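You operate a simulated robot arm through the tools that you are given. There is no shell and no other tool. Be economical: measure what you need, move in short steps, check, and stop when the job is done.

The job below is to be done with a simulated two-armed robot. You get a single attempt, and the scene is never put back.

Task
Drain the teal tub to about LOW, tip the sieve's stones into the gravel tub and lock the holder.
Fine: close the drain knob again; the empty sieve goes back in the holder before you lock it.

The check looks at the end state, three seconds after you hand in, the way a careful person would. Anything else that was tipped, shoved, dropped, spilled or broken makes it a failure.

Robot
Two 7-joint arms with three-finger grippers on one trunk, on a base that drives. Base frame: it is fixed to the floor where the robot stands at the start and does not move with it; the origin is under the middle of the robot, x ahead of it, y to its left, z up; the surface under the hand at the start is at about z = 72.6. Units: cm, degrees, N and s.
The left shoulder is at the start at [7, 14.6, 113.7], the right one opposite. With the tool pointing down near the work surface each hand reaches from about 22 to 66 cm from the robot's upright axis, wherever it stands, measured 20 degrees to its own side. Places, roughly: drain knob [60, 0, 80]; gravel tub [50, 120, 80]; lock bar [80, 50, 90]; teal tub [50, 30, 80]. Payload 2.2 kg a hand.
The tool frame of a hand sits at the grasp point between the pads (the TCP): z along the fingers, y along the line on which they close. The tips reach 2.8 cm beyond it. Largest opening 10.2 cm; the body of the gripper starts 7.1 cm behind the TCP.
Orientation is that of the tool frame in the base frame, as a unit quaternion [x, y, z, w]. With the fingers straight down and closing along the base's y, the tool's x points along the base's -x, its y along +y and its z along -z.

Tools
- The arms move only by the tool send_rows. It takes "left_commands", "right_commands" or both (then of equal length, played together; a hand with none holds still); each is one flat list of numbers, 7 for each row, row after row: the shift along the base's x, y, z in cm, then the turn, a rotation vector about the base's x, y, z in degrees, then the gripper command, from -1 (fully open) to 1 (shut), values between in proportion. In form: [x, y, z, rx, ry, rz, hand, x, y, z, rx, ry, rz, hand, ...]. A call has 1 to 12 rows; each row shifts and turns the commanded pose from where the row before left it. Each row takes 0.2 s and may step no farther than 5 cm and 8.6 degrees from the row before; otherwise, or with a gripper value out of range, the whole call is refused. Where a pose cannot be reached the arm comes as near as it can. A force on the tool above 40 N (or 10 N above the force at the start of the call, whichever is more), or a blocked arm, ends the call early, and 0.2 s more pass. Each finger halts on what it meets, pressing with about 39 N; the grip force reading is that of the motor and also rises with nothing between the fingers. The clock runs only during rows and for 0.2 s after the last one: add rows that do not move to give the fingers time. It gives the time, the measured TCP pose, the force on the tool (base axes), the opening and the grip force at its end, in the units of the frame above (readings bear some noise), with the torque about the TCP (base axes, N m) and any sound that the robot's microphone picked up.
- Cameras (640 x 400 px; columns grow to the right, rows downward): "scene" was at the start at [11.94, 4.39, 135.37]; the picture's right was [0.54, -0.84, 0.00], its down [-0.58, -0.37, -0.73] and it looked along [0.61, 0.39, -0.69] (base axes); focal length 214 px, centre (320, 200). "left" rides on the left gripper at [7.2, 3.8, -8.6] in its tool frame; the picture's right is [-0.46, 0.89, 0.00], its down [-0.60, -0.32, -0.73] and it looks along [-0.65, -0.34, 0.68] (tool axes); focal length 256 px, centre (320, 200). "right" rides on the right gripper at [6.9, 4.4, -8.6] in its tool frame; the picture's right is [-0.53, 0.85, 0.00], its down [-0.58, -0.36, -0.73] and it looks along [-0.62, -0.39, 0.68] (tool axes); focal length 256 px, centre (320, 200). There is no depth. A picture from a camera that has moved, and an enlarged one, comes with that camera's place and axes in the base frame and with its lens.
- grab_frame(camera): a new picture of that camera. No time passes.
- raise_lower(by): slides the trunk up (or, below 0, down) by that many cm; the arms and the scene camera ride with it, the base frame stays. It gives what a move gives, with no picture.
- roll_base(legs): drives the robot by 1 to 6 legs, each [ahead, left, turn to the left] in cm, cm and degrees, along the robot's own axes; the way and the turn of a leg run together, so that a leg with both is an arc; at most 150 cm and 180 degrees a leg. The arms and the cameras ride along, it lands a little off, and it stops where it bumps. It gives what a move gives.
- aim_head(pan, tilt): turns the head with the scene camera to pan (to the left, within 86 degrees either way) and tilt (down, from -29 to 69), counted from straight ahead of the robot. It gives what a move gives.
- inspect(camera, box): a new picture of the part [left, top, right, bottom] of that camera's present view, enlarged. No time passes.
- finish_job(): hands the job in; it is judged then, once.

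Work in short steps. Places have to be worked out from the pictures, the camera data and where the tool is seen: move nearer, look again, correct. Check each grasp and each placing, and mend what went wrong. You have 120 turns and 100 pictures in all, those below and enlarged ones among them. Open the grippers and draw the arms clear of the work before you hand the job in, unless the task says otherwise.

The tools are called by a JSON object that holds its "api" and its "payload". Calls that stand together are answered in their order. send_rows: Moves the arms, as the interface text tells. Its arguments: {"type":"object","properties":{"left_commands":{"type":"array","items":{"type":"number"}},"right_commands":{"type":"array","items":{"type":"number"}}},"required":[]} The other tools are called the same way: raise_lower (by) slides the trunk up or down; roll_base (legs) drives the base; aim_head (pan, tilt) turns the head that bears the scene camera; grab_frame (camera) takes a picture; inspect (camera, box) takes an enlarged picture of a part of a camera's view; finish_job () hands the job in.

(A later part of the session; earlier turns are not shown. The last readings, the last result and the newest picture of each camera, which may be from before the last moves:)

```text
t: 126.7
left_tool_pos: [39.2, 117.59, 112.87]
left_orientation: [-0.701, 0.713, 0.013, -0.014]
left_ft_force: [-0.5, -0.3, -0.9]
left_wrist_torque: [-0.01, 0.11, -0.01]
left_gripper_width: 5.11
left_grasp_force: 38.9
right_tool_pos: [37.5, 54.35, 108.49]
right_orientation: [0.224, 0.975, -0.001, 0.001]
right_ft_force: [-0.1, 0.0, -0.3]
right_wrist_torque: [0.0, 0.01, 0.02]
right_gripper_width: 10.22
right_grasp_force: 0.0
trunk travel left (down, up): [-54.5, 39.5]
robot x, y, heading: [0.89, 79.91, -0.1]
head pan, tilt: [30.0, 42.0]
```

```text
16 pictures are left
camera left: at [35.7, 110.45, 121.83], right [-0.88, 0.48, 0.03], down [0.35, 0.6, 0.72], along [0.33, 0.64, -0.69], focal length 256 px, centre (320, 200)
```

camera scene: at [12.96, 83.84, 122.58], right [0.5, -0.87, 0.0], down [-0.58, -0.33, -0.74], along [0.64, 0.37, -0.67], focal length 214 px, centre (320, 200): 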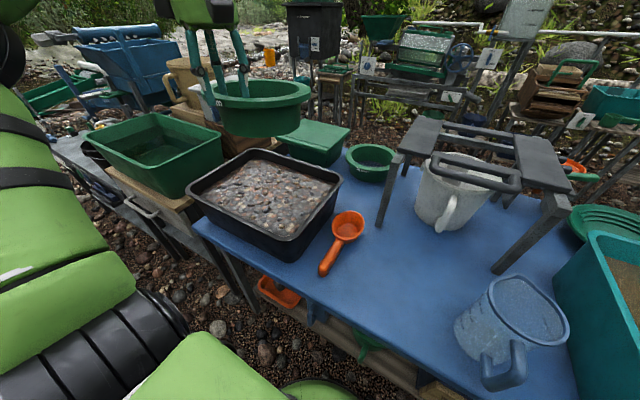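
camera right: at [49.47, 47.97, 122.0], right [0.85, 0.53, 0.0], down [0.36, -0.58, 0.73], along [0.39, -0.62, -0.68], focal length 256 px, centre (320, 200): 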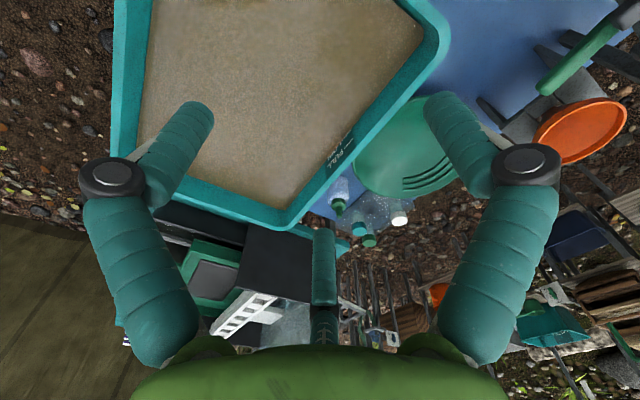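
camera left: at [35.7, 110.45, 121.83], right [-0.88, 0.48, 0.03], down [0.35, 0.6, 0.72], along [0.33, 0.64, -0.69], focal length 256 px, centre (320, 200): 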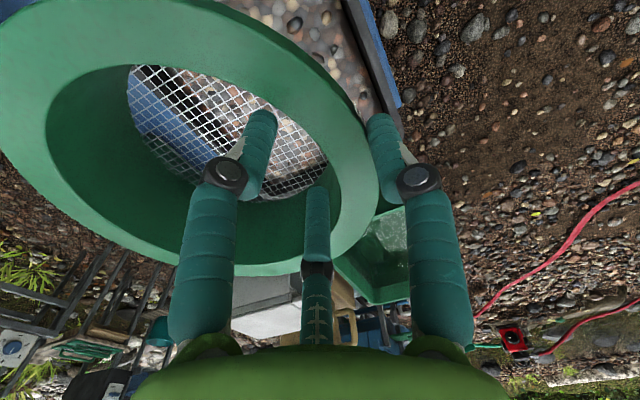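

The sieve is empty and still well held, with no stray stones in sight. I retrace: trunk up, base back and right, extend the arm to the carry pose and square the tilt.

{"api": "raise_lower", "payload": {"by": 13}}

{"api": "roll_base", "payload": {"legs": [[-15.5, 0, 0], [0, -13, 0]]}}

{"api": "send_rows", "payload": {"left_commands": [3.3, -1.4, -1.2, 0, -2.2, 5, 1, 3.3, -1.4, -1.2, 0, 0, 5.5, 1, 3.3, -1.4, -1.2, 0, 0, 5.5, 1, 3.3, -1.4, -1.2, 0, 0, 0, 1, 3.3, -1.4, -1.2, 0, 0, 0, 1, 3.3, -1.3, -1.2, 0, 0, 0, 1, 3.2, -1.2, -1.2, 0, 0, 0, 1, 0, 0, 0, 0, 0, 0, 1]}}

{"api": "roll_base", "payload": {"legs": [[0, 0, -15]]}}

```text
t: 128.3
left_tool_pos: [39.32, 117.51, 126.06]
left_orientation: [-0.7, 0.714, 0.013, -0.014]
left_ft_force: [0.4, -0.6, -2.1]
left_wrist_torque: [0.0, 0.15, 0.04]
left_gripper_width: 5.13
left_grasp_force: 38.7
right_tool_pos: [37.48, 54.49, 121.49]
right_orientation: [0.223, 0.975, 0.001, 0.001]
right_ft_force: [0.1, 0.2, -0.5]
right_wrist_torque: [0.01, 0.0, 0.01]
right_gripper_width: 10.21
right_grasp_force: 0.1
trunk travel left (down, up): [-67.5, 26.5]
robot x, y, heading: [0.66, 79.87, 0.0]
head pan, tilt: [30.0, 42.0]
```

```text
t: 130.6
left_tool_pos: [24.05, 105.0, 125.91]
left_orientation: [-0.7, 0.714, 0.012, -0.015]
left_ft_force: [-0.2, 0.1, -1.7]
left_wrist_torque: [-0.01, 0.16, -0.01]
left_gripper_width: 5.09
left_grasp_force: 39.3
right_tool_pos: [22.06, 41.9, 121.56]
right_orientation: [0.224, 0.974, -0.001, 0.0]
right_ft_force: [0.4, 0.1, -1.0]
right_wrist_torque: [-0.05, 0.01, 0.02]
right_gripper_width: 10.2
right_grasp_force: 0.0
trunk travel left (down, up): [-67.5, 26.5]
robot x, y, heading: [-14.72, 66.79, -0.4]
head pan, tilt: [30.0, 42.0]
```

```text
t: 132.4
left_tool_pos: [44.78, 95.2, 117.32]
left_orientation: [0.793, -0.61, 0.001, 0.001]
left_ft_force: [0.5, 0.6, -1.1]
left_wrist_torque: [-0.05, 0.16, 0.0]
left_gripper_width: 5.08
left_grasp_force: 39.2
left hand out of reach, approached as far as the arm can: row 7
right_tool_pos: [22.01, 41.74, 121.52]
right_orientation: [0.224, 0.975, -0.001, 0.001]
right_ft_force: [0.7, -0.1, -0.3]
right_wrist_torque: [-0.04, 0.05, 0.01]
right_gripper_width: 10.19
right_grasp_force: 0.1
trunk travel left (down, up): [-67.5, 26.5]
robot x, y, heading: [-14.6, 67.0, -0.3]
head pan, tilt: [30.0, 42.0]
```

```text
t: 133.7
left_tool_pos: [50.32, 78.75, 117.15]
left_orientation: [-0.706, 0.708, -0.001, -0.002]
left_ft_force: [-0.1, -0.1, -1.9]
left_wrist_torque: [0.01, 0.14, -0.01]
left_gripper_width: 5.1
left_grasp_force: 39.2
right_tool_pos: [14.18, 32.91, 121.38]
right_orientation: [0.352, 0.936, -0.001, 0.0]
right_ft_force: [-0.4, -0.2, 0.0]
right_wrist_torque: [0.0, -0.03, 0.02]
right_gripper_width: 10.2
right_grasp_force: 0.0
trunk travel left (down, up): [-67.5, 26.5]
robot x, y, heading: [-14.4, 67.04, -15.6]
head pan, tilt: [30.0, 42.0]
```

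Yaw is 90° and the hand is level. I drive forward 16 cm to bring the sieve over the holder and look.

{"api": "roll_base", "payload": {"legs": [[16, 0, 0]]}}

{"api": "inspect", "payload": {"camera": "scene", "box": [270, 90, 410, 210]}}

```text
t: 135.1
left_tool_pos: [65.31, 74.57, 117.44]
left_orientation: [-0.706, 0.708, -0.002, 0.0]
left_ft_force: [-0.8, 0.5, -1.5]
left_wrist_torque: [0.02, 0.12, -0.02]
left_gripper_width: 5.07
left_grasp_force: 40.0
right_tool_pos: [29.6, 28.82, 121.57]
right_orientation: [0.35, 0.937, -0.001, 0.001]
right_ft_force: [-0.4, -0.4, 0.4]
right_wrist_torque: [-0.02, -0.06, -0.01]
right_gripper_width: 10.22
right_grasp_force: 0.0
trunk travel left (down, up): [-67.5, 26.5]
robot x, y, heading: [0.71, 62.86, -15.3]
head pan, tilt: [30.0, 42.0]
```

```text
3.33 times, centred on (340, 150) of scene
camera zoom: at [13.57, 63.56, 135.61], right [0.26, -0.97, 0.0], down [-0.65, -0.17, -0.74], along [0.72, 0.19, -0.67], focal length 715 px, centre (253, 367)
```

zoom: 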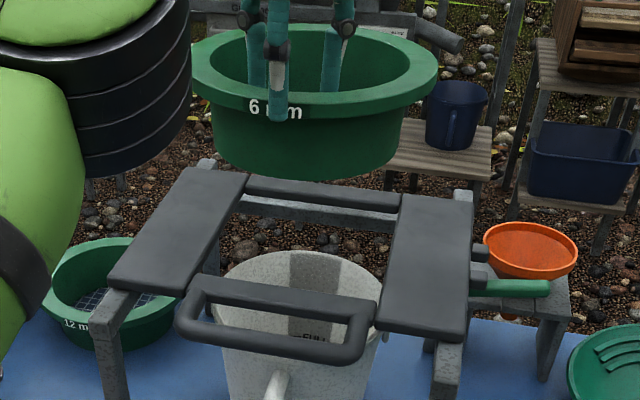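

The finger covers the same letters as at the pick, so the grip hasn't slipped. I align to (67.4, 74.0) and descend to z≈105.

{"api": "send_rows", "payload": {"left_commands": [1.1, -0.3, -1.5, 0, 0, 0, 1, 1.0, -0.27, -2, 0, 0, 0, 1, 0, 0, -2.5, 0, 0, 0, 1, 0, 0, -2.5, 0, 0, 0, 1, 0, 0, -2.4, 0, 0, 0, 1, 0, 0, 0, 0, 0, 0, 1]}}

{"api": "inspect", "payload": {"camera": "scene", "box": [280, 100, 400, 200]}}

```text
t: 136.5
left_tool_pos: [68.95, 73.63, 106.82]
left_orientation: [-0.707, 0.708, -0.001, -0.002]
left_ft_force: [-0.3, -0.5, -1.1]
left_wrist_torque: [0.03, 0.14, -0.02]
left_gripper_width: 5.11
left_grasp_force: 38.9
left hand out of reach, approached as far as the arm can: row 1, 3, 4, 5
right_tool_pos: [29.76, 28.81, 121.52]
right_orientation: [0.349, 0.937, -0.001, 0.001]
right_ft_force: [-0.3, -0.5, -0.4]
right_wrist_torque: [0.01, 0.02, 0.01]
right_gripper_width: 10.19
right_grasp_force: 0.0
trunk travel left (down, up): [-67.5, 26.5]
robot x, y, heading: [1.05, 62.73, -15.3]
head pan, tilt: [30.0, 42.0]
```

```text
4.00 times, centred on (340, 150) of scene
camera zoom: at [13.81, 63.48, 135.58], right [0.25, -0.97, 0.0], down [-0.65, -0.17, -0.74], along [0.72, 0.19, -0.67], focal length 858 px, centre (240, 400)
```

zoom: 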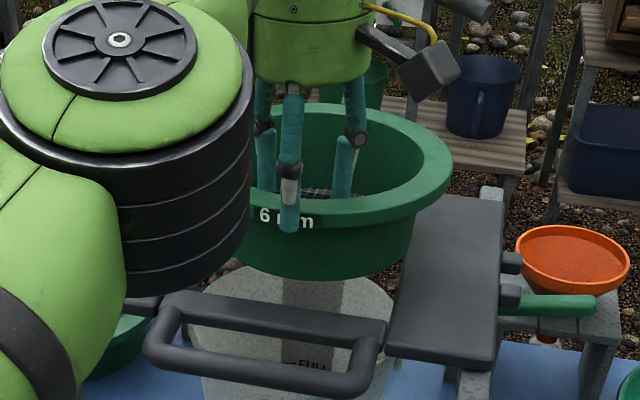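

The elbow has swung into a different, lower pose, and that limits the descent. I'll go back up, back the base off and look at the whole arm before re-extending.

{"api": "send_rows", "payload": {"left_commands": [-0.5, 0, 3, 0, 0, 0, 1, -0.5, 0, 3, 0, 0, 0, 1, -0.5, 0, 3, 0, 0, 0, 1, 0, 0, 2, 0, 0, 0, 1, 0, 0, 0, 0, 0, 0, 1]}}

{"api": "roll_base", "payload": {"legs": [[-16, 0, 0]]}}

{"api": "grab_frame", "payload": {"camera": "scene"}}

```text
t: 137.7
left_tool_pos: [66.21, 74.21, 116.03]
left_orientation: [-0.706, 0.709, -0.001, 0.0]
left_ft_force: [-0.1, -0.6, -2.1]
left_wrist_torque: [0.03, 0.12, -0.02]
left_gripper_width: 5.09
left_grasp_force: 39.1
left hand out of reach, approached as far as the arm can: row 2, 3, 4
right_tool_pos: [29.74, 28.79, 121.47]
right_orientation: [0.349, 0.937, -0.001, 0.001]
right_ft_force: [0.2, 0.4, -0.3]
right_wrist_torque: [0.01, 0.04, -0.02]
right_gripper_width: 10.24
right_grasp_force: 0.0
trunk travel left (down, up): [-67.5, 26.5]
robot x, y, heading: [0.93, 62.75, -15.0]
head pan, tilt: [30.0, 42.0]
```

```text
t: 139.1
left_tool_pos: [51.52, 78.35, 115.7]
left_orientation: [0.707, -0.707, 0.0, 0.001]
left_ft_force: [-0.3, 0.9, -1.3]
left_wrist_torque: [0.01, 0.17, 0.0]
left_gripper_width: 5.11
left_grasp_force: 39.3
right_tool_pos: [15.24, 32.66, 121.37]
right_orientation: [0.349, 0.937, -0.001, -0.001]
right_ft_force: [0.4, 0.1, 0.2]
right_wrist_torque: [0.02, 0.01, -0.04]
right_gripper_width: 10.19
right_grasp_force: 0.1
trunk travel left (down, up): [-67.5, 26.5]
robot x, y, heading: [-13.89, 66.77, -15.1]
head pan, tilt: [30.0, 42.0]
```

```text
13 pictures are left
camera scene: at [-0.74, 67.48, 135.55], right [0.26, -0.97, 0.0], down [-0.65, -0.17, -0.74], along [0.72, 0.19, -0.67], focal length 214 px, centre (320, 200)
```

scene: 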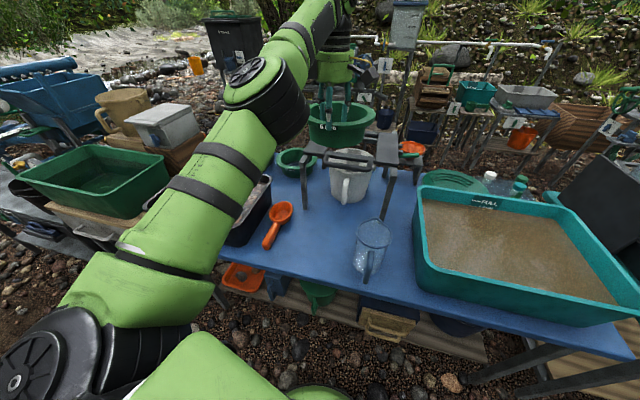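

The elbow limit appears when extended at a high arm height. I'll restore the pick's carry posture: trunk up 11 cm with the arm lowered by the same amount, then adjust.

{"api": "raise_lower", "payload": {"by": 11}}

{"api": "send_rows", "payload": {"left_commands": [0, 0, -2.5, 0, 0, 0, 1, 0, 0, -2.5, 0, 0, 0, 1, 0, 0, -2.5, 0, 0, 0, 1, 0, 0, -2.5, 0, 0, 0, 1, 0, 0, -1, 0, 0, 0, 1, 0, 0, 0, 0, 0, 0, 1]}}

{"api": "roll_base", "payload": {"legs": [[16, 0, 0]]}}

{"api": "grab_frame", "payload": {"camera": "scene"}}

```text
t: 140.5
left_tool_pos: [51.17, 78.3, 126.87]
left_orientation: [-0.707, 0.707, -0.001, -0.001]
left_ft_force: [-0.3, 0.1, -2.6]
left_wrist_torque: [0.0, 0.15, 0.0]
left_gripper_width: 5.08
left_grasp_force: 39.5
right_tool_pos: [15.03, 32.91, 132.5]
right_orientation: [0.349, 0.937, -0.001, 0.001]
right_ft_force: [-0.7, -0.1, -0.6]
right_wrist_torque: [0.0, -0.01, -0.01]
right_gripper_width: 10.23
right_grasp_force: 0.1
trunk travel left (down, up): [-78.5, 15.5]
robot x, y, heading: [-14.16, 66.85, -15.1]
head pan, tilt: [30.0, 42.0]
```

```text
t: 141.9
left_tool_pos: [54.29, 77.93, 116.94]
left_orientation: [0.707, -0.707, 0.001, 0.001]
left_ft_force: [0.6, 1.0, -2.4]
left_wrist_torque: [-0.02, 0.17, -0.04]
left_gripper_width: 5.08
left_grasp_force: 39.2
left hand out of reach, approached as far as the arm can: row 1, 2, 3, 4
right_tool_pos: [15.09, 32.82, 132.57]
right_orientation: [0.349, 0.937, 0.0, 0.001]
right_ft_force: [0.5, 0.2, -1.0]
right_wrist_torque: [0.0, -0.01, 0.01]
right_gripper_width: 10.21
right_grasp_force: 0.0
trunk travel left (down, up): [-78.5, 15.5]
robot x, y, heading: [-13.91, 66.75, -15.1]
head pan, tilt: [30.0, 42.0]
```

```text
t: 143.3
left_tool_pos: [69.15, 74.01, 117.2]
left_orientation: [-0.707, 0.707, -0.002, -0.001]
left_ft_force: [-0.4, -0.9, -2.3]
left_wrist_torque: [-0.01, 0.09, 0.01]
left_gripper_width: 5.08
left_grasp_force: 39.7
right_tool_pos: [29.62, 28.8, 132.5]
right_orientation: [0.348, 0.937, -0.001, 0.001]
right_ft_force: [-0.8, -0.6, 0.8]
right_wrist_torque: [-0.02, -0.05, 0.0]
right_gripper_width: 10.19
right_grasp_force: 0.1
trunk travel left (down, up): [-78.5, 15.5]
robot x, y, heading: [1.12, 62.79, -15.1]
head pan, tilt: [30.0, 42.0]
```

```text
12 pictures are left
camera scene: at [13.51, 63.62, 146.62], right [0.26, -0.97, 0.0], down [-0.64, -0.17, -0.74], along [0.72, 0.19, -0.67], focal length 214 px, centre (320, 200)
```

scene: 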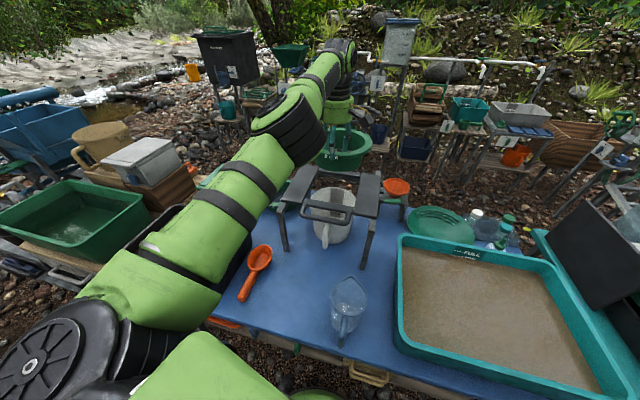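

The arm is in a usable pose, so I'll position with the base and descend with the trunk. I nudge the base to put the TCP at (67.4, 74.0), lower 10 cm and check clearances.

{"api": "roll_base", "payload": {"legs": [[-1.7, -0.45, 0]]}}

{"api": "raise_lower", "payload": {"by": -10}}

{"api": "inspect", "payload": {"camera": "scene", "box": [250, 80, 410, 200]}}

```text
t: 144.1
left_tool_pos: [68.1, 74.02, 116.64]
left_orientation: [-0.707, 0.707, 0.003, -0.002]
left_ft_force: [0.5, 0.1, -2.8]
left_wrist_torque: [0.0, 0.23, 0.04]
left_gripper_width: 5.1
left_grasp_force: 39.0
right_tool_pos: [28.83, 28.71, 132.3]
right_orientation: [0.349, 0.937, -0.001, -0.002]
right_ft_force: [0.9, 0.4, 0.4]
right_wrist_torque: [0.0, 0.06, 0.0]
right_gripper_width: 10.2
right_grasp_force: 0.0
trunk travel left (down, up): [-78.5, 15.5]
robot x, y, heading: [-0.47, 62.66, -15.1]
head pan, tilt: [30.0, 42.0]
```

```text
t: 145.4
left_tool_pos: [67.48, 74.07, 107.02]
left_orientation: [-0.707, 0.707, 0.0, -0.001]
left_ft_force: [-0.4, 0.3, -2.2]
left_wrist_torque: [0.02, 0.14, 0.01]
left_gripper_width: 5.06
left_grasp_force: 39.6
right_tool_pos: [28.24, 28.82, 122.43]
right_orientation: [0.348, 0.937, -0.002, 0.001]
right_ft_force: [-0.8, 0.1, 0.4]
right_wrist_torque: [0.03, 0.03, 0.01]
right_gripper_width: 10.19
right_grasp_force: 0.1
trunk travel left (down, up): [-68.5, 25.5]
robot x, y, heading: [-0.6, 62.68, -15.5]
head pan, tilt: [30.0, 42.0]
```

```text
3.33 times, centred on (330, 140) of scene
camera zoom: at [12.14, 63.54, 136.58], right [0.26, -0.97, 0.0], down [-0.65, -0.17, -0.74], along [0.72, 0.19, -0.67], focal length 715 px, centre (287, 400)
```

zoom: 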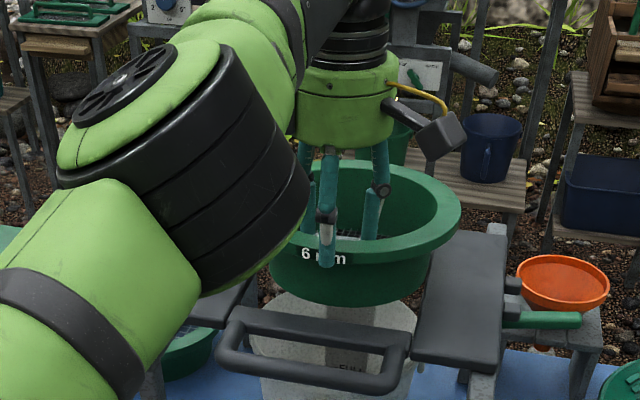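

The TCP is spot-on at (67.48, 74.07), and I judge the elbow to be well back at x≈45, clear of the frame. I lower further in steps and watch the force.

{"api": "raise_lower", "payload": {"by": -5.7}}

{"api": "raise_lower", "payload": {"by": -0.7}}

{"api": "inspect", "payload": {"camera": "scene", "box": [270, 100, 400, 190]}}

```text
t: 146.4
left_tool_pos: [67.69, 74.2, 101.26]
left_orientation: [0.708, -0.706, 0.0, 0.003]
left_ft_force: [0.5, 5.1, -3.2]
left_wrist_torque: [0.36, 0.24, 0.36]
left_gripper_width: 5.06
left_grasp_force: 38.8
right_tool_pos: [28.18, 28.97, 116.89]
right_orientation: [0.349, 0.937, 0.0, 0.001]
right_ft_force: [0.8, -0.1, -0.7]
right_wrist_torque: [-0.02, 0.02, 0.0]
right_gripper_width: 10.22
right_grasp_force: 0.1
trunk travel left (down, up): [-62.8, 31.2]
robot x, y, heading: [-0.7, 62.53, -15.0]
head pan, tilt: [30.0, 42.0]
```

```text
t: 146.9
left_tool_pos: [67.59, 74.08, 100.64]
left_orientation: [0.709, -0.705, 0.0, 0.001]
left_ft_force: [0.1, 8.0, 0.1]
left_wrist_torque: [0.36, -0.29, 0.66]
left_gripper_width: 5.07
left_grasp_force: 38.6
right_tool_pos: [28.11, 29.01, 116.16]
right_orientation: [0.348, 0.937, -0.002, 0.001]
right_ft_force: [-0.3, 0.1, 0.0]
right_wrist_torque: [-0.01, 0.04, -0.02]
right_gripper_width: 10.2
right_grasp_force: 0.1
trunk travel left (down, up): [-62.1, 31.9]
robot x, y, heading: [-0.55, 62.36, -15.1]
head pan, tilt: [30.0, 42.0]
```

```text
4.44 times, centred on (335, 145) of scene
camera zoom: at [12.1, 63.71, 130.18], right [0.26, -0.97, 0.0], down [-0.65, -0.17, -0.74], along [0.72, 0.19, -0.67], focal length 953 px, centre (253, 444)
```

zoom: 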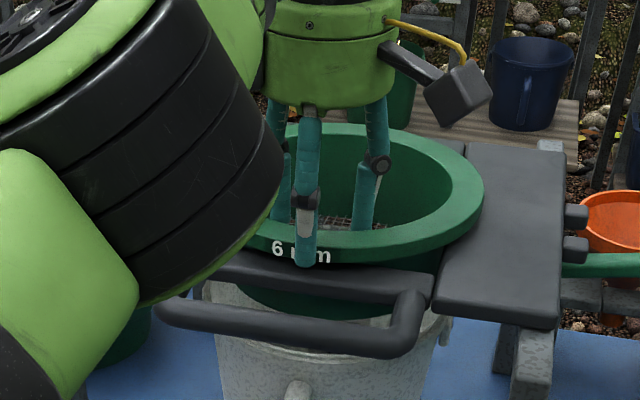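

The ring is entering its seat, with the same light side force as on lift-off. I ease the hand 0.3 cm to +y and lower the last bit.

{"api": "send_rows", "payload": {"left_commands": [0, 0.3, 0, 0, 0, 0, 1, 0, 0, 0, 0, 0, 0, 1]}}

{"api": "raise_lower", "payload": {"by": -0.6}}

{"api": "inspect", "payload": {"camera": "scene", "box": [270, 100, 400, 190]}}

```text
t: 147.6
left_tool_pos: [67.48, 74.34, 100.61]
left_orientation: [-0.707, 0.708, 0.0, -0.002]
left_ft_force: [0.1, 1.7, 0.2]
left_wrist_torque: [0.15, -0.24, 0.24]
left_gripper_width: 5.05
left_grasp_force: 38.4
right_tool_pos: [28.11, 29.02, 116.11]
right_orientation: [0.349, 0.937, -0.002, 0.0]
right_ft_force: [-0.3, -0.6, 0.3]
right_wrist_torque: [0.02, -0.01, 0.02]
right_gripper_width: 10.21
right_grasp_force: 0.1
trunk travel left (down, up): [-62.1, 31.9]
robot x, y, heading: [-0.84, 63.07, -15.2]
head pan, tilt: [30.0, 42.0]
```

```text
t: 148.1
left_tool_pos: [67.49, 74.24, 100.13]
left_orientation: [-0.706, 0.708, -0.001, 0.0]
left_ft_force: [-0.2, 0.1, 7.1]
left_wrist_torque: [0.51, -1.01, -0.01]
left_gripper_width: 5.04
left_grasp_force: 38.6
right_tool_pos: [28.05, 28.78, 115.64]
right_orientation: [0.349, 0.937, 0.0, 0.001]
right_ft_force: [0.0, 0.3, -0.2]
right_wrist_torque: [-0.02, -0.01, 0.03]
right_gripper_width: 10.19
right_grasp_force: 0.0
trunk travel left (down, up): [-61.5, 32.5]
robot x, y, heading: [-0.71, 62.68, -15.1]
head pan, tilt: [30.0, 42.0]
```

```text
4.44 times, centred on (335, 145) of scene
camera zoom: at [11.96, 63.51, 129.61], right [0.26, -0.97, 0.0], down [-0.65, -0.17, -0.74], along [0.72, 0.19, -0.67], focal length 953 px, centre (253, 444)
```

zoom: 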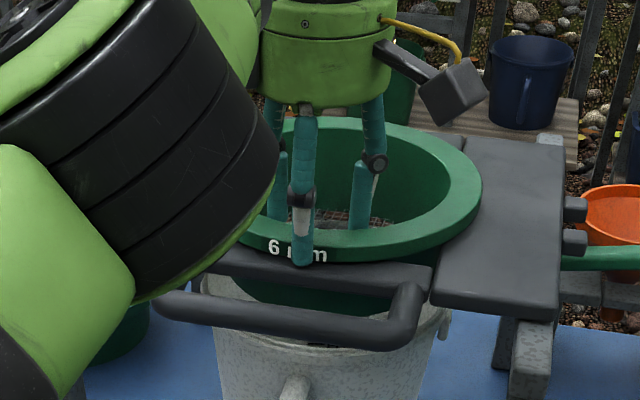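

The back rim is resting and the front is a few mm up, so I release the fingers and let it settle.

{"api": "send_rows", "payload": {"left_commands": [0, 0, 0, 0, 0, 0, 0.3, 0, 0, 0, 0, 0, 0, 0, 0, 0, 0, 0, 0, 0, -0.3, 0, 0, 0, 0, 0, 0, -0.3]}}

{"api": "raise_lower", "payload": {"by": 10}}

{"api": "inspect", "payload": {"camera": "scene", "box": [270, 110, 410, 210]}}

```text
t: 149.1
left_tool_pos: [67.51, 74.09, 100.08]
left_orientation: [-0.707, 0.708, 0.0, -0.001]
left_ft_force: [-0.4, 0.0, -0.3]
left_wrist_torque: [-0.02, -0.01, 0.0]
left_gripper_width: 6.64
left_grasp_force: 0.0
right_tool_pos: [28.25, 28.85, 115.52]
right_orientation: [0.348, 0.937, 0.0, 0.0]
right_ft_force: [0.1, -0.5, -0.7]
right_wrist_torque: [-0.04, 0.01, -0.02]
right_gripper_width: 10.19
right_grasp_force: 0.1
trunk travel left (down, up): [-61.5, 32.5]
robot x, y, heading: [-1.12, 63.12, -14.9]
head pan, tilt: [30.0, 42.0]
```

```text
t: 150.4
left_tool_pos: [67.63, 74.25, 109.97]
left_orientation: [0.708, -0.707, 0.0, 0.001]
left_ft_force: [0.5, -0.1, -0.3]
left_wrist_torque: [0.0, -0.02, -0.01]
left_gripper_width: 6.6
left_grasp_force: 0.1
right_tool_pos: [28.16, 28.78, 125.45]
right_orientation: [0.348, 0.938, 0.0, 0.001]
right_ft_force: [0.1, 0.3, 0.0]
right_wrist_torque: [0.02, 0.01, -0.01]
right_gripper_width: 10.24
right_grasp_force: 0.1
trunk travel left (down, up): [-71.5, 22.5]
robot x, y, heading: [-0.8, 62.54, -15.2]
head pan, tilt: [30.0, 42.0]
```

```text
4.00 times, centred on (340, 160) of scene
camera zoom: at [12.12, 63.52, 139.58], right [0.26, -0.97, 0.0], down [-0.65, -0.17, -0.74], along [0.72, 0.19, -0.67], focal length 858 px, centre (240, 360)
```

zoom: 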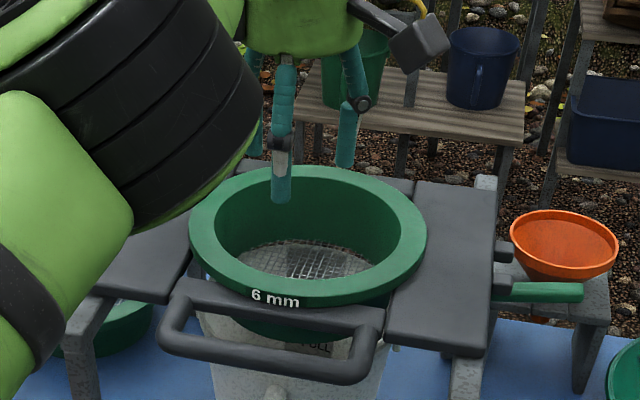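

The sieve is seated and empty again. I retract the left arm upward and back, then turn the robot to heading +15 so the right arm can reach the lock side.

{"api": "send_rows", "payload": {"left_commands": [-1, 0, 3, 0, 0, 0, -1, -3, 1, 3, 0, 0, 0, -1, -4, 1, 1, 0, 0, 0, -1, -4, 2, 0, 0, 0, 0, -1, -4, 2, 0, 0, 0, 0, -1, -4, 2, 0, 0, 0, 0, -1, -4, 2, 0, 0, 0, 0, -1, 0, 0, 0, 0, 0, 0, -1]}}

{"api": "roll_base", "payload": {"legs": [[0, 0, 30]]}}

{"api": "send_rows", "payload": {"right_commands": [3.3, 1.6, -2, 0, 0, 3.5, -1, 3.3, 1.6, -2, 0, 0, 3.5, -1, 3.3, 1.6, -2, 0, 0, 3.5, -1, 3.3, 1.6, -2, 0, 0, 0, -1, 3.3, 1.6, -2, 0, 0, 0, -1, 2, 1, -2, 0, 0, 0, -1, 0, 0, 0, 0, 0, 0, -1]}}

{"api": "inspect", "payload": {"camera": "right", "box": [300, 140, 460, 300]}}

```text
t: 152.2
left_tool_pos: [64.39, 77.94, 120.22]
left_orientation: [0.707, -0.707, 0.001, 0.0]
left_ft_force: [0.5, 0.3, -0.8]
left_wrist_torque: [-0.02, -0.02, 0.01]
left_gripper_width: 10.23
left_grasp_force: 0.0
left hand out of reach, approached as far as the arm can: row 2, 3, 4, 5, 6, 7
right_tool_pos: [28.06, 28.84, 125.42]
right_orientation: [0.349, 0.937, 0.0, 0.0]
right_ft_force: [0.9, 0.3, 0.0]
right_wrist_torque: [-0.01, -0.02, 0.02]
right_gripper_width: 10.21
right_grasp_force: 0.0
trunk travel left (down, up): [-71.5, 22.5]
robot x, y, heading: [-0.63, 62.96, -15.0]
head pan, tilt: [30.0, 42.0]
```

```text
t: 154.1
left_tool_pos: [47.85, 108.62, 120.13]
left_orientation: [0.867, -0.499, 0.001, 0.001]
left_ft_force: [0.4, -0.8, 0.4]
left_wrist_torque: [0.0, -0.02, 0.03]
left_gripper_width: 10.22
left_grasp_force: 0.1
right_tool_pos: [41.38, 47.92, 125.47]
right_orientation: [0.093, 0.996, 0.0, 0.001]
right_ft_force: [0.2, 0.1, -0.1]
right_wrist_torque: [0.0, 0.0, 0.02]
right_gripper_width: 10.19
right_grasp_force: 0.1
trunk travel left (down, up): [-71.5, 22.5]
robot x, y, heading: [-0.74, 62.53, 15.0]
head pan, tilt: [30.0, 42.0]
```

```text
t: 155.7
left_tool_pos: [47.81, 108.74, 120.22]
left_orientation: [0.867, -0.499, 0.002, 0.001]
left_ft_force: [-0.1, -0.9, -0.2]
left_wrist_torque: [0.02, -0.04, 0.0]
left_gripper_width: 10.22
left_grasp_force: 0.1
right_tool_pos: [60.04, 56.84, 113.73]
right_orientation: [0.0, 1.0, 0.0, 0.001]
right_ft_force: [0.1, 0.0, 0.8]
right_wrist_torque: [-0.02, -0.01, 0.03]
right_gripper_width: 10.21
right_grasp_force: 0.0
trunk travel left (down, up): [-71.5, 22.5]
robot x, y, heading: [-0.66, 62.67, 15.1]
head pan, tilt: [30.0, 42.0]
```

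```text
2.50 times, centred on (380, 220) of right
camera zoom: at [53.16, 61.15, 122.13], right [0.54, 0.84, 0.0], down [0.57, -0.36, 0.73], along [0.62, -0.39, -0.68], focal length 640 px, centre (170, 150)
```

zoom: 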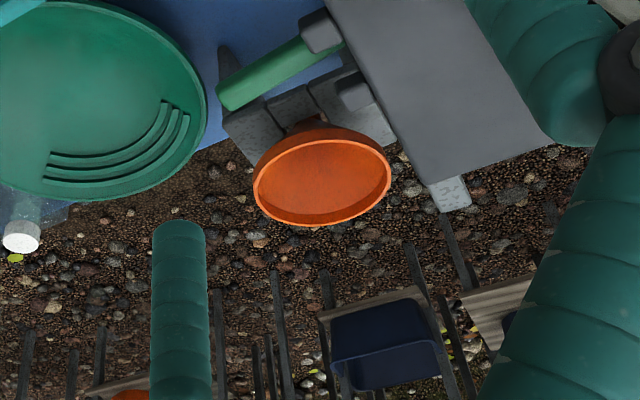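

The bar runs along y at x≈77.5, z≈93, under the right plate and between the two blocks (x≈74.3 and 78.7). I take one more close zoom to understand how it works.

{"api": "inspect", "payload": {"camera": "right", "box": [335, 90, 405, 134]}}

```text
9.09 times, centred on (370, 112) of right
camera zoom: at [53.16, 61.15, 122.13], right [0.54, 0.84, 0.0], down [0.57, -0.36, 0.73], along [0.62, -0.39, -0.68], focal length 2327 px, centre (-134, 1000)
```

zoom: 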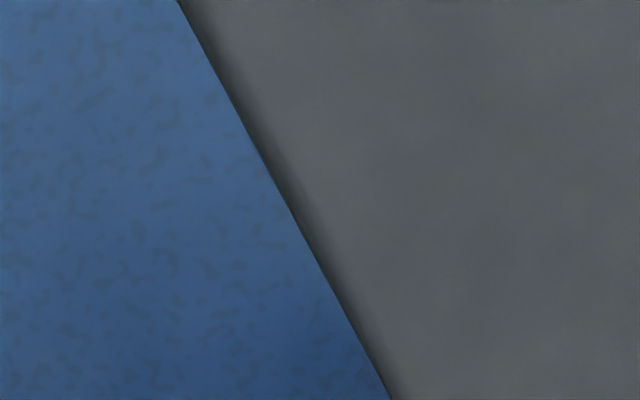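

That box missed; the lock is at full-frame (372, 164).

{"api": "inspect", "payload": {"camera": "right", "box": [337, 142, 407, 186]}}

```text
9.09 times, centred on (372, 164) of right
camera zoom: at [53.16, 61.15, 122.13], right [0.54, 0.84, 0.0], down [0.57, -0.36, 0.73], along [0.62, -0.39, -0.68], focal length 2327 px, centre (-153, 527)
```

zoom: 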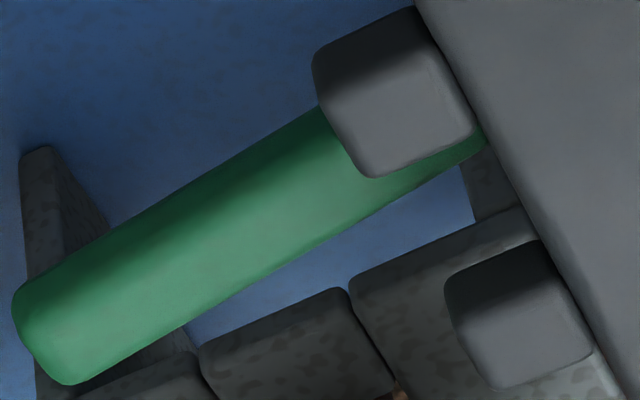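

The bar lies straight along y at x≈77.3, z≈93.3, with its tip at y≈49.9, so it looks like a sliding bolt pulled out. Pushing its tip to +y suits the left hand, whose camera stays on the free side. I retract the right hand and re-park the base.

{"api": "send_rows", "payload": {"right_commands": [-4, -2, 2, 0, 0, 0, -1, -4, -2, 2, 0, 0, 0, -1, -4, -2, 2, 0, 0, 0, -1, -4, -2, 2, 0, 0, 0, -1, -4, -2, 1, 0, 0, 0, -1, -4, -2, 0, 0, 0, 0, -1, 0, 0, 0, 0, 0, 0, -1]}}

{"api": "roll_base", "payload": {"legs": [[0, 0, -15], [0, -26.5, 0], [0, 0, -20]]}}

{"api": "send_rows", "payload": {"left_commands": [0, 0, 0, 0, 0, 5, 0, 0, 0, 0, 0, -7, 0, 1, 0, 0, 0, 0, -7, 0, 1, 0, 0, -1, 0, -7, 0, 1, 0, 0, -1, 0, -7, 0, 1, 0, 0, -1, 0, -7, 0, 1, 0, 0, 0, 0, 0, 0, 1]}}

```text
t: 157.3
left_tool_pos: [47.91, 108.76, 120.12]
left_orientation: [0.867, -0.498, 0.0, 0.001]
left_ft_force: [0.5, 0.6, -0.1]
left_wrist_torque: [-0.04, 0.0, 0.0]
left_gripper_width: 10.19
left_grasp_force: 0.0
right_tool_pos: [35.85, 45.39, 122.51]
right_orientation: [0.001, 1.0, -0.001, 0.0]
right_ft_force: [0.7, 0.2, 0.0]
right_wrist_torque: [0.02, 0.02, -0.02]
right_gripper_width: 10.21
right_grasp_force: 0.0
trunk travel left (down, up): [-71.5, 22.5]
robot x, y, heading: [-0.9, 62.84, 15.0]
head pan, tilt: [30.0, 42.0]
```

```text
t: 161.2
left_tool_pos: [65.39, 45.15, 120.27]
left_orientation: [-0.674, 0.739, -0.001, -0.001]
left_ft_force: [-0.6, -0.1, -0.4]
left_wrist_torque: [-0.02, 0.0, 0.02]
left_gripper_width: 10.22
left_grasp_force: 0.0
right_tool_pos: [18.77, 0.48, 122.54]
right_orientation: [0.304, 0.953, -0.001, 0.0]
right_ft_force: [-0.8, 0.0, -0.3]
right_wrist_torque: [-0.03, 0.0, 0.02]
right_gripper_width: 10.22
right_grasp_force: 0.1
trunk travel left (down, up): [-71.5, 22.5]
robot x, y, heading: [-0.97, 36.01, -20.4]
head pan, tilt: [30.0, 42.0]
```

```text
t: 162.8
left_tool_pos: [77.75, 42.9, 123.11]
left_orientation: [-0.673, 0.675, -0.214, 0.212]
left_ft_force: [0.4, 0.6, -0.9]
left_wrist_torque: [0.01, 0.01, 0.01]
left_gripper_width: 0.23
left_grasp_force: 31.6
left hand out of reach, approached as far as the arm can: row 2, 3, 4, 5, 6
right_tool_pos: [18.77, 0.43, 122.51]
right_orientation: [0.305, 0.952, 0.0, 0.001]
right_ft_force: [0.0, -0.9, -0.4]
right_wrist_torque: [-0.01, 0.0, 0.05]
right_gripper_width: 10.18
right_grasp_force: 0.0
trunk travel left (down, up): [-71.5, 22.5]
robot x, y, heading: [-0.9, 35.99, -20.5]
head pan, tilt: [30.0, 42.0]
```

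The hand is pitched 35° and already above the spot at (77.8, 42.9). I'll lower it with the arm first and see how far it follows.

{"api": "send_rows", "payload": {"left_commands": [0, 0, -3, 0, 0, 0, 1, 0, 0, -3, 0, 0, 0, 1, 0, 0, -3, 0, 0, 0, 1, 0, 0, -3, 0, 0, 0, 1, 0, 0, -3, 0, 0, 0, 1, 0, 0, 0, 0, 0, 0, 1]}}

{"api": "grab_frame", "payload": {"camera": "scene"}}

```text
t: 164.2
left_tool_pos: [81.42, 41.98, 108.98]
left_orientation: [-0.673, 0.676, -0.214, 0.212]
left_ft_force: [0.9, -1.0, 0.3]
left_wrist_torque: [0.01, -0.01, -0.03]
left_gripper_width: 0.22
left_grasp_force: 31.4
left hand out of reach, approached as far as the arm can: row 1, 2, 3, 4, 5
right_tool_pos: [18.81, 0.52, 122.51]
right_orientation: [0.304, 0.953, 0.0, 0.001]
right_ft_force: [0.0, 0.1, 0.8]
right_wrist_torque: [0.0, 0.01, 0.05]
right_gripper_width: 10.21
right_grasp_force: 0.2
trunk travel left (down, up): [-71.5, 22.5]
robot x, y, heading: [-0.77, 35.97, -20.4]
head pan, tilt: [30.0, 42.0]
```

```text
4 pictures are left
camera scene: at [11.88, 35.44, 139.59], right [0.17, -0.99, 0.0], down [-0.66, -0.11, -0.74], along [0.73, 0.12, -0.67], focal length 214 px, centre (320, 200)
```

scene: 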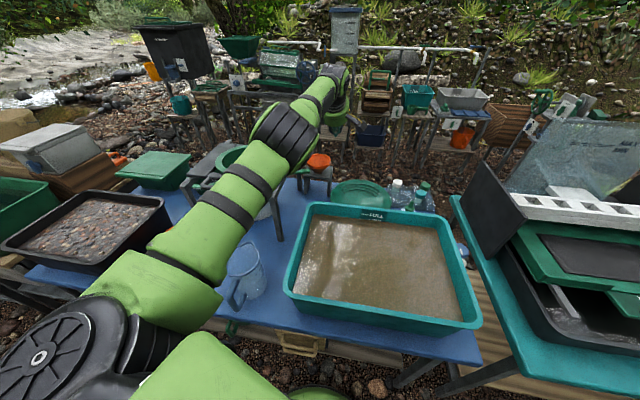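

The arm is actually limited inward here, so I can stand further back. I back off 5 cm and continue down with the arm.

{"api": "roll_base", "payload": {"legs": [[-5, 0, 0]]}}

{"api": "send_rows", "payload": {"left_commands": [0, 0, -3, 0, 0, 0, 1, 0, 0, -3, 0, 0, 0, 1, 0, 0, -3, 0, 0, 0, 1, 0, 0, -3, 0, 0, 0, 1, 0, 0, -1.5, 0, 0, 0, 1, 0, 0, 0, 0, 0, 0, 1]}}

```text
t: 165.1
left_tool_pos: [77.33, 43.67, 108.63]
left_orientation: [-0.674, 0.677, -0.21, 0.211]
left_ft_force: [1.1, -0.2, -0.2]
left_wrist_torque: [-0.04, 0.0, 0.01]
left_gripper_width: 0.18
left_grasp_force: 31.9
right_tool_pos: [14.74, 2.0, 122.36]
right_orientation: [0.305, 0.952, 0.0, -0.002]
right_ft_force: [0.7, 0.0, -0.9]
right_wrist_torque: [0.03, 0.07, 0.0]
right_gripper_width: 10.19
right_grasp_force: 0.1
trunk travel left (down, up): [-71.5, 22.5]
robot x, y, heading: [-5.75, 37.28, -20.3]
head pan, tilt: [30.0, 42.0]
```

```text
t: 166.5
left_tool_pos: [77.41, 43.78, 95.63]
left_orientation: [-0.673, 0.676, -0.212, 0.212]
left_ft_force: [0.3, -0.3, -1.1]
left_wrist_torque: [0.01, -0.04, 0.0]
left_gripper_width: 0.21
left_grasp_force: 31.7
left hand out of reach, approached as far as the arm can: row 1, 3
right_tool_pos: [14.15, 2.08, 122.47]
right_orientation: [0.305, 0.952, 0.0, 0.001]
right_ft_force: [-1.2, -0.3, 0.8]
right_wrist_torque: [0.01, -0.03, 0.01]
right_gripper_width: 10.19
right_grasp_force: 0.0
trunk travel left (down, up): [-71.5, 22.5]
robot x, y, heading: [-5.67, 37.56, -20.3]
head pan, tilt: [30.0, 42.0]
```

The hand is at (77.4, 43.8, 95.6), just right of the bar tip. I make a small correction and take a look.

{"api": "send_rows", "payload": {"left_commands": [-0.9, 0, -0.9, 0, 0, 0, 1, 0, 0, 0, 0, 0, 0, 1]}}

{"api": "grab_frame", "payload": {"camera": "left"}}

```text
t: 167.1
left_tool_pos: [77.24, 43.66, 94.5]
left_orientation: [-0.675, 0.675, -0.211, 0.212]
left_ft_force: [0.6, 0.3, -0.3]
left_wrist_torque: [0.01, 0.0, -0.01]
left_gripper_width: 0.19
left_grasp_force: 31.0
left hand out of reach, approached as far as the arm can: row 1
right_tool_pos: [14.27, 2.15, 122.46]
right_orientation: [0.305, 0.952, -0.002, 0.001]
right_ft_force: [0.5, -0.8, -0.1]
right_wrist_torque: [-0.03, 0.03, 0.03]
right_gripper_width: 10.17
right_grasp_force: 0.0
trunk travel left (down, up): [-71.5, 22.5]
robot x, y, heading: [-5.59, 37.48, -20.3]
head pan, tilt: [30.0, 42.0]
```

```text
3 pictures are left
camera left: at [69.11, 36.5, 99.52], right [-0.73, 0.47, -0.51], down [-0.16, 0.6, 0.78], along [0.67, 0.65, -0.37], focal length 256 px, centre (320, 200)
```

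left: 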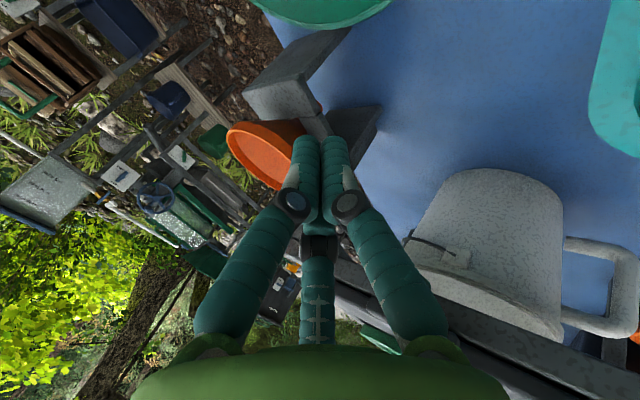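

The bar's tip should be just behind the fingers, along +y. I advance slowly in +y and watch for contact.

{"api": "send_rows", "payload": {"left_commands": [0, 1.2, 0, 0, 0, 0, 1, 0, 1.2, 0, 0, 0, 0, 1, 0, 1.2, 0, 0, 0, 0, 1, 0, 0.6, 0, 0, 0, 0, 1, 0, 0.6, 0, 0, 0, 0, 1, 0, 0.6, 0, 0, 0, 0, 1, 0, 0.6, 0, 0, 0, 0, 1, 0, 0, 0, 0, 0, 0, 1]}}

```text
t: 168.9
left_tool_pos: [78.0, 49.21, 94.44]
left_orientation: [-0.674, 0.675, -0.212, 0.211]
left_ft_force: [-0.7, -3.4, 0.2]
left_wrist_torque: [-0.02, 0.03, 0.04]
left_gripper_width: 0.21
left_grasp_force: 31.4
left hand out of reach, approached as far as the arm can: row 2, 4
right_tool_pos: [14.11, 2.09, 122.39]
right_orientation: [0.305, 0.952, 0.0, 0.001]
right_ft_force: [0.8, -0.5, -0.2]
right_wrist_torque: [-0.01, 0.01, 0.02]
right_gripper_width: 10.18
right_grasp_force: 0.0
trunk travel left (down, up): [-71.5, 22.5]
robot x, y, heading: [-5.47, 37.7, -20.3]
head pan, tilt: [30.0, 42.0]
```

Light contact (−3.4 N) at y≈49.2. I push 1.5 cm further and see whether it slides.

{"api": "send_rows", "payload": {"left_commands": [0, 0.5, 0, 0, 0, 0, 1, 0, 0.5, 0, 0, 0, 0, 1, 0, 0.5, 0, 0, 0, 0, 1, 0, 0, 0, 0, 0, 0, 1]}}

```text
t: 169.9
left_tool_pos: [78.09, 49.36, 94.55]
left_orientation: [-0.67, 0.679, -0.215, 0.21]
left_ft_force: [-1.6, -32.2, 3.3]
left_wrist_torque: [-0.04, 0.07, 0.37]
left_gripper_width: 0.22
left_grasp_force: 31.5
right_tool_pos: [14.01, 1.4, 122.33]
right_orientation: [0.305, 0.952, 0.003, 0.0]
right_ft_force: [-0.3, 0.5, 0.1]
right_wrist_torque: [0.0, 0.01, 0.01]
right_gripper_width: 10.21
right_grasp_force: 0.1
trunk travel left (down, up): [-71.5, 22.5]
robot x, y, heading: [-5.92, 37.38, -20.4]
head pan, tilt: [30.0, 42.0]
```

It doesn't slide inward at 32 N, so it isn't a push bolt. I'll back off, grip the bar from above and feel gently which way it gives.

{"api": "send_rows", "payload": {"left_commands": [0, -1.5, 0, 0, 0, 0, 1, 0, -2, 0, 0, 0, 0, 1, 0, 0, 3, 0, 0, 0, 1, 0, 0, 3, 0, 0, 0, 0, 0, 0, 1, 0, 0, 0, -0.6, 0, 0, 0, 0, 0, 0, -0.6]}}

```text
t: 171.3
left_tool_pos: [78.15, 47.55, 101.27]
left_orientation: [-0.673, 0.677, -0.21, 0.211]
left_ft_force: [-0.2, 1.6, 0.8]
left_wrist_torque: [-0.01, -0.03, 0.01]
left_gripper_width: 8.2
left_grasp_force: 0.1
right_tool_pos: [14.16, 2.05, 122.46]
right_orientation: [0.306, 0.952, 0.0, -0.001]
right_ft_force: [0.4, 0.3, -0.8]
right_wrist_torque: [0.03, 0.03, 0.0]
right_gripper_width: 10.2
right_grasp_force: 0.1
trunk travel left (down, up): [-71.5, 22.5]
robot x, y, heading: [-5.73, 37.69, -20.4]
head pan, tilt: [30.0, 42.0]
```

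Fingers are open at 8.2 cm. I move over the bar (y≈52) and descend around it.

{"api": "send_rows", "payload": {"left_commands": [-0.3, 2.2, 0, 0, 0, 0, -0.6, -0.2, 2.2, 0, 0, 0, 0, -0.6, 0, 0, -2.5, 0, 0, 0, -0.6, 0, 0, -2.5, 0, 0, 0, -0.6, 0, 0, -1.2, 0, 0, 0, -0.6, 0, 0, -1, 0, 0, 0, -0.6, 0, 0, 0, 0, 0, 0, -0.6]}}

{"api": "inspect", "payload": {"camera": "scene", "box": [270, 120, 370, 200]}}

```text
t: 172.9
left_tool_pos: [78.03, 51.59, 94.35]
left_orientation: [-0.674, 0.675, -0.213, 0.212]
left_ft_force: [-1.4, -1.1, 5.3]
left_wrist_torque: [0.12, 0.09, -0.12]
left_gripper_width: 9.2
left_grasp_force: 0.1
left hand out of reach, approached as far as the arm can: row 1
right_tool_pos: [13.95, 1.96, 122.5]
right_orientation: [0.305, 0.952, 0.0, 0.001]
right_ft_force: [-0.7, -0.8, -0.3]
right_wrist_torque: [0.0, 0.03, -0.04]
right_gripper_width: 10.21
right_grasp_force: 0.1
trunk travel left (down, up): [-71.5, 22.5]
robot x, y, heading: [-5.83, 37.49, -20.2]
head pan, tilt: [30.0, 42.0]
```

```text
5.00 times, centred on (320, 160) of scene
camera zoom: at [7.08, 37.11, 139.6], right [0.17, -0.99, 0.0], down [-0.66, -0.11, -0.74], along [0.73, 0.13, -0.67], focal length 1072 px, centre (320, 400)
```

zoom: 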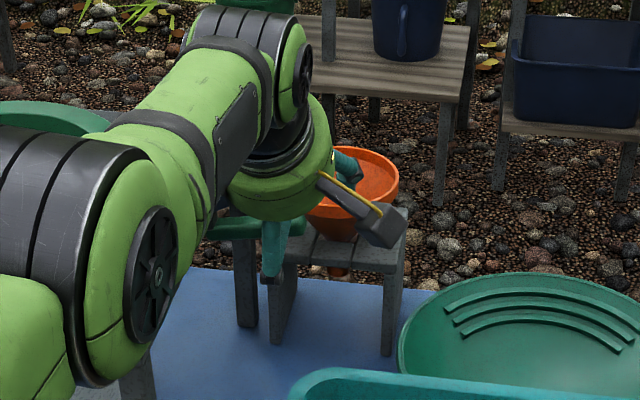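

The bar lies between the fingers. I shift 0.7 cm towards it and close.

{"api": "send_rows", "payload": {"left_commands": [-0.5, 0, 0, 0, 0, 0, -0.4, -0.4, 0, -0.3, 0, 0, 0, 0, 0, 0, 0, 0, 0, 0, 0.5, 0, 0, 0, 0, 0, 0, 1, 0, 0, 0, 0, 0, 0, 1, 0, 0, 0, 0, 0, 0, 1]}}

```text
t: 174.3
left_tool_pos: [77.81, 51.76, 94.5]
left_orientation: [-0.673, 0.675, -0.215, 0.213]
left_ft_force: [-14.3, 0.2, 14.2]
left_wrist_torque: [0.01, 0.28, -0.03]
left_gripper_width: 2.77
left_grasp_force: 37.6
left hand out of reach, approached as far as the arm can: row 1
right_tool_pos: [13.58, 2.01, 122.57]
right_orientation: [0.305, 0.952, 0.0, 0.003]
right_ft_force: [0.7, -0.9, 0.1]
right_wrist_torque: [-0.01, 0.0, -0.03]
right_gripper_width: 10.21
right_grasp_force: 0.0
trunk travel left (down, up): [-71.5, 22.5]
robot x, y, heading: [-5.81, 37.83, -20.5]
head pan, tilt: [30.0, 42.0]
```

The bar is gripped (2.8 cm). I relieve the preload, then test it with small moves: first a pull in −y of 1 cm.

{"api": "send_rows", "payload": {"left_commands": [-0.3, 0, 0.3, 0, 0, 0, 1, 0, 0, 0, 0, 0, 0, 1]}}

{"api": "send_rows", "payload": {"left_commands": [0, -0.5, 0, 0, 0, 0, 1, 0, -0.5, 0, 0, 0, 0, 1, 0, 0, 0, 0, 0, 0, 1]}}

{"api": "send_rows", "payload": {"left_commands": [0, 1, 0.4, 0, 0, 0, 1, 0, 0, 0.4, 0, 0, 0, 1, 0, 0, 0, 0, 0, 0, 1]}}

```text
t: 174.9
left_tool_pos: [77.79, 51.83, 94.44]
left_orientation: [-0.673, 0.675, -0.215, 0.214]
left_ft_force: [-11.5, 0.8, 16.3]
left_wrist_torque: [0.0, 0.34, -0.06]
left_gripper_width: 2.78
left_grasp_force: 37.5
left hand out of reach, approached as far as the arm can: row 1
right_tool_pos: [13.5, 2.08, 122.58]
right_orientation: [0.305, 0.952, 0.001, 0.002]
right_ft_force: [0.8, 0.0, 0.4]
right_wrist_torque: [0.0, -0.03, 0.02]
right_gripper_width: 10.18
right_grasp_force: 0.0
trunk travel left (down, up): [-71.5, 22.5]
robot x, y, heading: [-5.29, 37.82, -20.2]
head pan, tilt: [30.0, 42.0]
```

```text
t: 175.7
left_tool_pos: [77.62, 51.28, 94.52]
left_orientation: [0.674, -0.674, 0.215, -0.214]
left_ft_force: [-14.5, 17.2, 19.0]
left_wrist_torque: [-0.09, 0.36, -0.44]
left_gripper_width: 2.77
left_grasp_force: 37.4
right_tool_pos: [13.39, 2.39, 122.71]
right_orientation: [0.305, 0.952, -0.001, 0.004]
right_ft_force: [-0.7, -1.4, 0.6]
right_wrist_torque: [0.01, 0.0, 0.04]
right_gripper_width: 10.22
right_grasp_force: 0.1
trunk travel left (down, up): [-71.5, 22.5]
robot x, y, heading: [-5.49, 37.33, -20.4]
head pan, tilt: [30.0, 42.0]
```

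```text
t: 176.5
left_tool_pos: [78.14, 51.51, 94.9]
left_orientation: [-0.672, 0.676, -0.213, 0.212]
left_ft_force: [-7.6, -3.2, 4.9]
left_wrist_torque: [0.03, 0.16, 0.12]
left_gripper_width: 2.78
left_grasp_force: 38.1
right_tool_pos: [14.02, 2.01, 122.41]
right_orientation: [0.306, 0.952, 0.001, 0.001]
right_ft_force: [0.2, -0.3, 0.1]
right_wrist_torque: [0.02, 0.02, -0.02]
right_gripper_width: 10.2
right_grasp_force: 0.0
trunk travel left (down, up): [-71.5, 22.5]
robot x, y, heading: [-5.46, 37.61, -20.2]
head pan, tilt: [30.0, 42.0]
```

The pull in y resists, but z moved with falling force. I lift further to see if it swings up.

{"api": "send_rows", "payload": {"left_commands": [0, 0, 0.5, 0, 0, 0, 1, 0, 0, 0.5, 0, 0, 0, 1, 0, 0, 0.5, 0, 0, 0, 1, 0, 0, 0, 0, 0, 0, 1]}}

```text
t: 177.5
left_tool_pos: [78.39, 51.74, 96.11]
left_orientation: [-0.674, 0.676, -0.211, 0.211]
left_ft_force: [0.0, -0.3, -0.3]
left_wrist_torque: [-0.04, -0.02, 0.03]
left_gripper_width: 2.76
left_grasp_force: 37.1
right_tool_pos: [14.26, 2.11, 122.44]
right_orientation: [0.306, 0.952, -0.001, 0.0]
right_ft_force: [0.5, -0.6, 0.1]
right_wrist_torque: [-0.01, 0.03, -0.03]
right_gripper_width: 10.21
right_grasp_force: 0.0
trunk travel left (down, up): [-71.5, 22.5]
robot x, y, heading: [-5.62, 37.4, -20.0]
head pan, tilt: [30.0, 42.0]
```

It swings up freely with near-zero force, so it is a hinged bar that lifts between the two blocks. I keep lifting along the arc, rolling the hand slightly with it.

{"api": "send_rows", "payload": {"left_commands": [0, 0, 0.5, -4, 0, 0, 1, 0, 0.1, 0.5, -4, 0, 0, 1, 0, 0.1, 0.5, -4, 0, 0, 1, 0, 0.2, 0.5, -4, 0, 0, 1, 0, 0, 0, 0, 0, 0, 1]}}

```text
t: 178.7
left_tool_pos: [78.44, 52.04, 98.09]
left_orientation: [0.696, -0.64, 0.304, -0.115]
left_ft_force: [0.5, 0.1, 0.4]
left_wrist_torque: [-0.02, 0.02, -0.01]
left_gripper_width: 2.72
left_grasp_force: 37.5
left hand out of reach, approached as far as the arm can: row 1
right_tool_pos: [14.18, 2.08, 122.47]
right_orientation: [0.304, 0.953, 0.0, 0.0]
right_ft_force: [0.8, 0.5, -0.4]
right_wrist_torque: [0.01, 0.01, -0.02]
right_gripper_width: 10.21
right_grasp_force: 0.1
trunk travel left (down, up): [-71.5, 22.5]
robot x, y, heading: [-6.07, 37.96, -20.5]
head pan, tilt: [30.0, 42.0]
```

Still no resistance and the grip holds, so I check with a picture.

{"api": "grab_frame", "payload": {"camera": "left"}}

```text
1 pictures are left
camera left: at [70.45, 46.63, 104.79], right [-0.73, 0.31, -0.61], down [-0.16, 0.8, 0.58], along [0.67, 0.52, -0.53], focal length 256 px, centre (320, 200)
```

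left: 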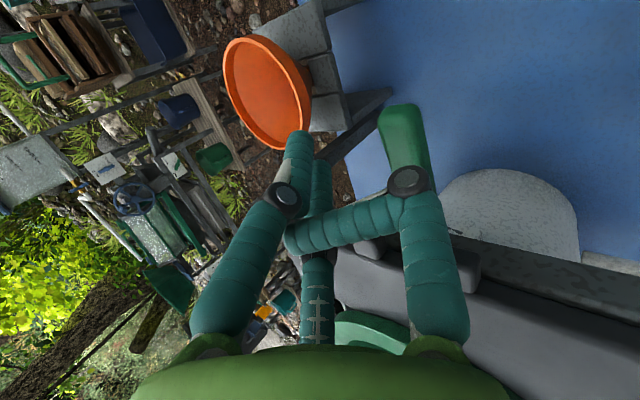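

That picture shows the bar still in its old place: my fingers had slipped off it. I'll unroll and put the closed fingertips under the bar from the near side, then test an upward push properly.

{"api": "send_rows", "payload": {"left_commands": [0, -0.3, 1, 5, 0, 0, 1, -1, -0.3, 1, 5, 0, 0, 1, -1.5, -0.2, 0, 6, 0, 0, 1, -2, 0, -2, 0, 0, 0, 1, 0, 0, -2, 0, 0, 0, 1, 0, 0, -1.5, 0, 0, 0, 1, 0, 0, -1, 0, 0, 0, 1, 0, 0, 0, 0, 0, 0, 1]}}

```text
t: 180.5
left_tool_pos: [77.97, 51.01, 94.91]
left_orientation: [-0.672, 0.674, -0.218, 0.217]
left_ft_force: [-5.9, 2.6, 27.0]
left_wrist_torque: [-0.01, 0.74, -0.08]
left_gripper_width: 2.71
left_grasp_force: 37.6
left hand out of reach, approached as far as the arm can: row 2, 3, 4
right_tool_pos: [13.5, 2.16, 122.63]
right_orientation: [0.305, 0.952, 0.001, 0.003]
right_ft_force: [-0.5, 0.0, -1.0]
right_wrist_torque: [-0.03, -0.03, 0.03]
right_gripper_width: 10.2
right_grasp_force: 0.1
trunk travel left (down, up): [-71.5, 22.5]
robot x, y, heading: [-5.89, 37.3, -20.4]
head pan, tilt: [30.0, 42.0]
```

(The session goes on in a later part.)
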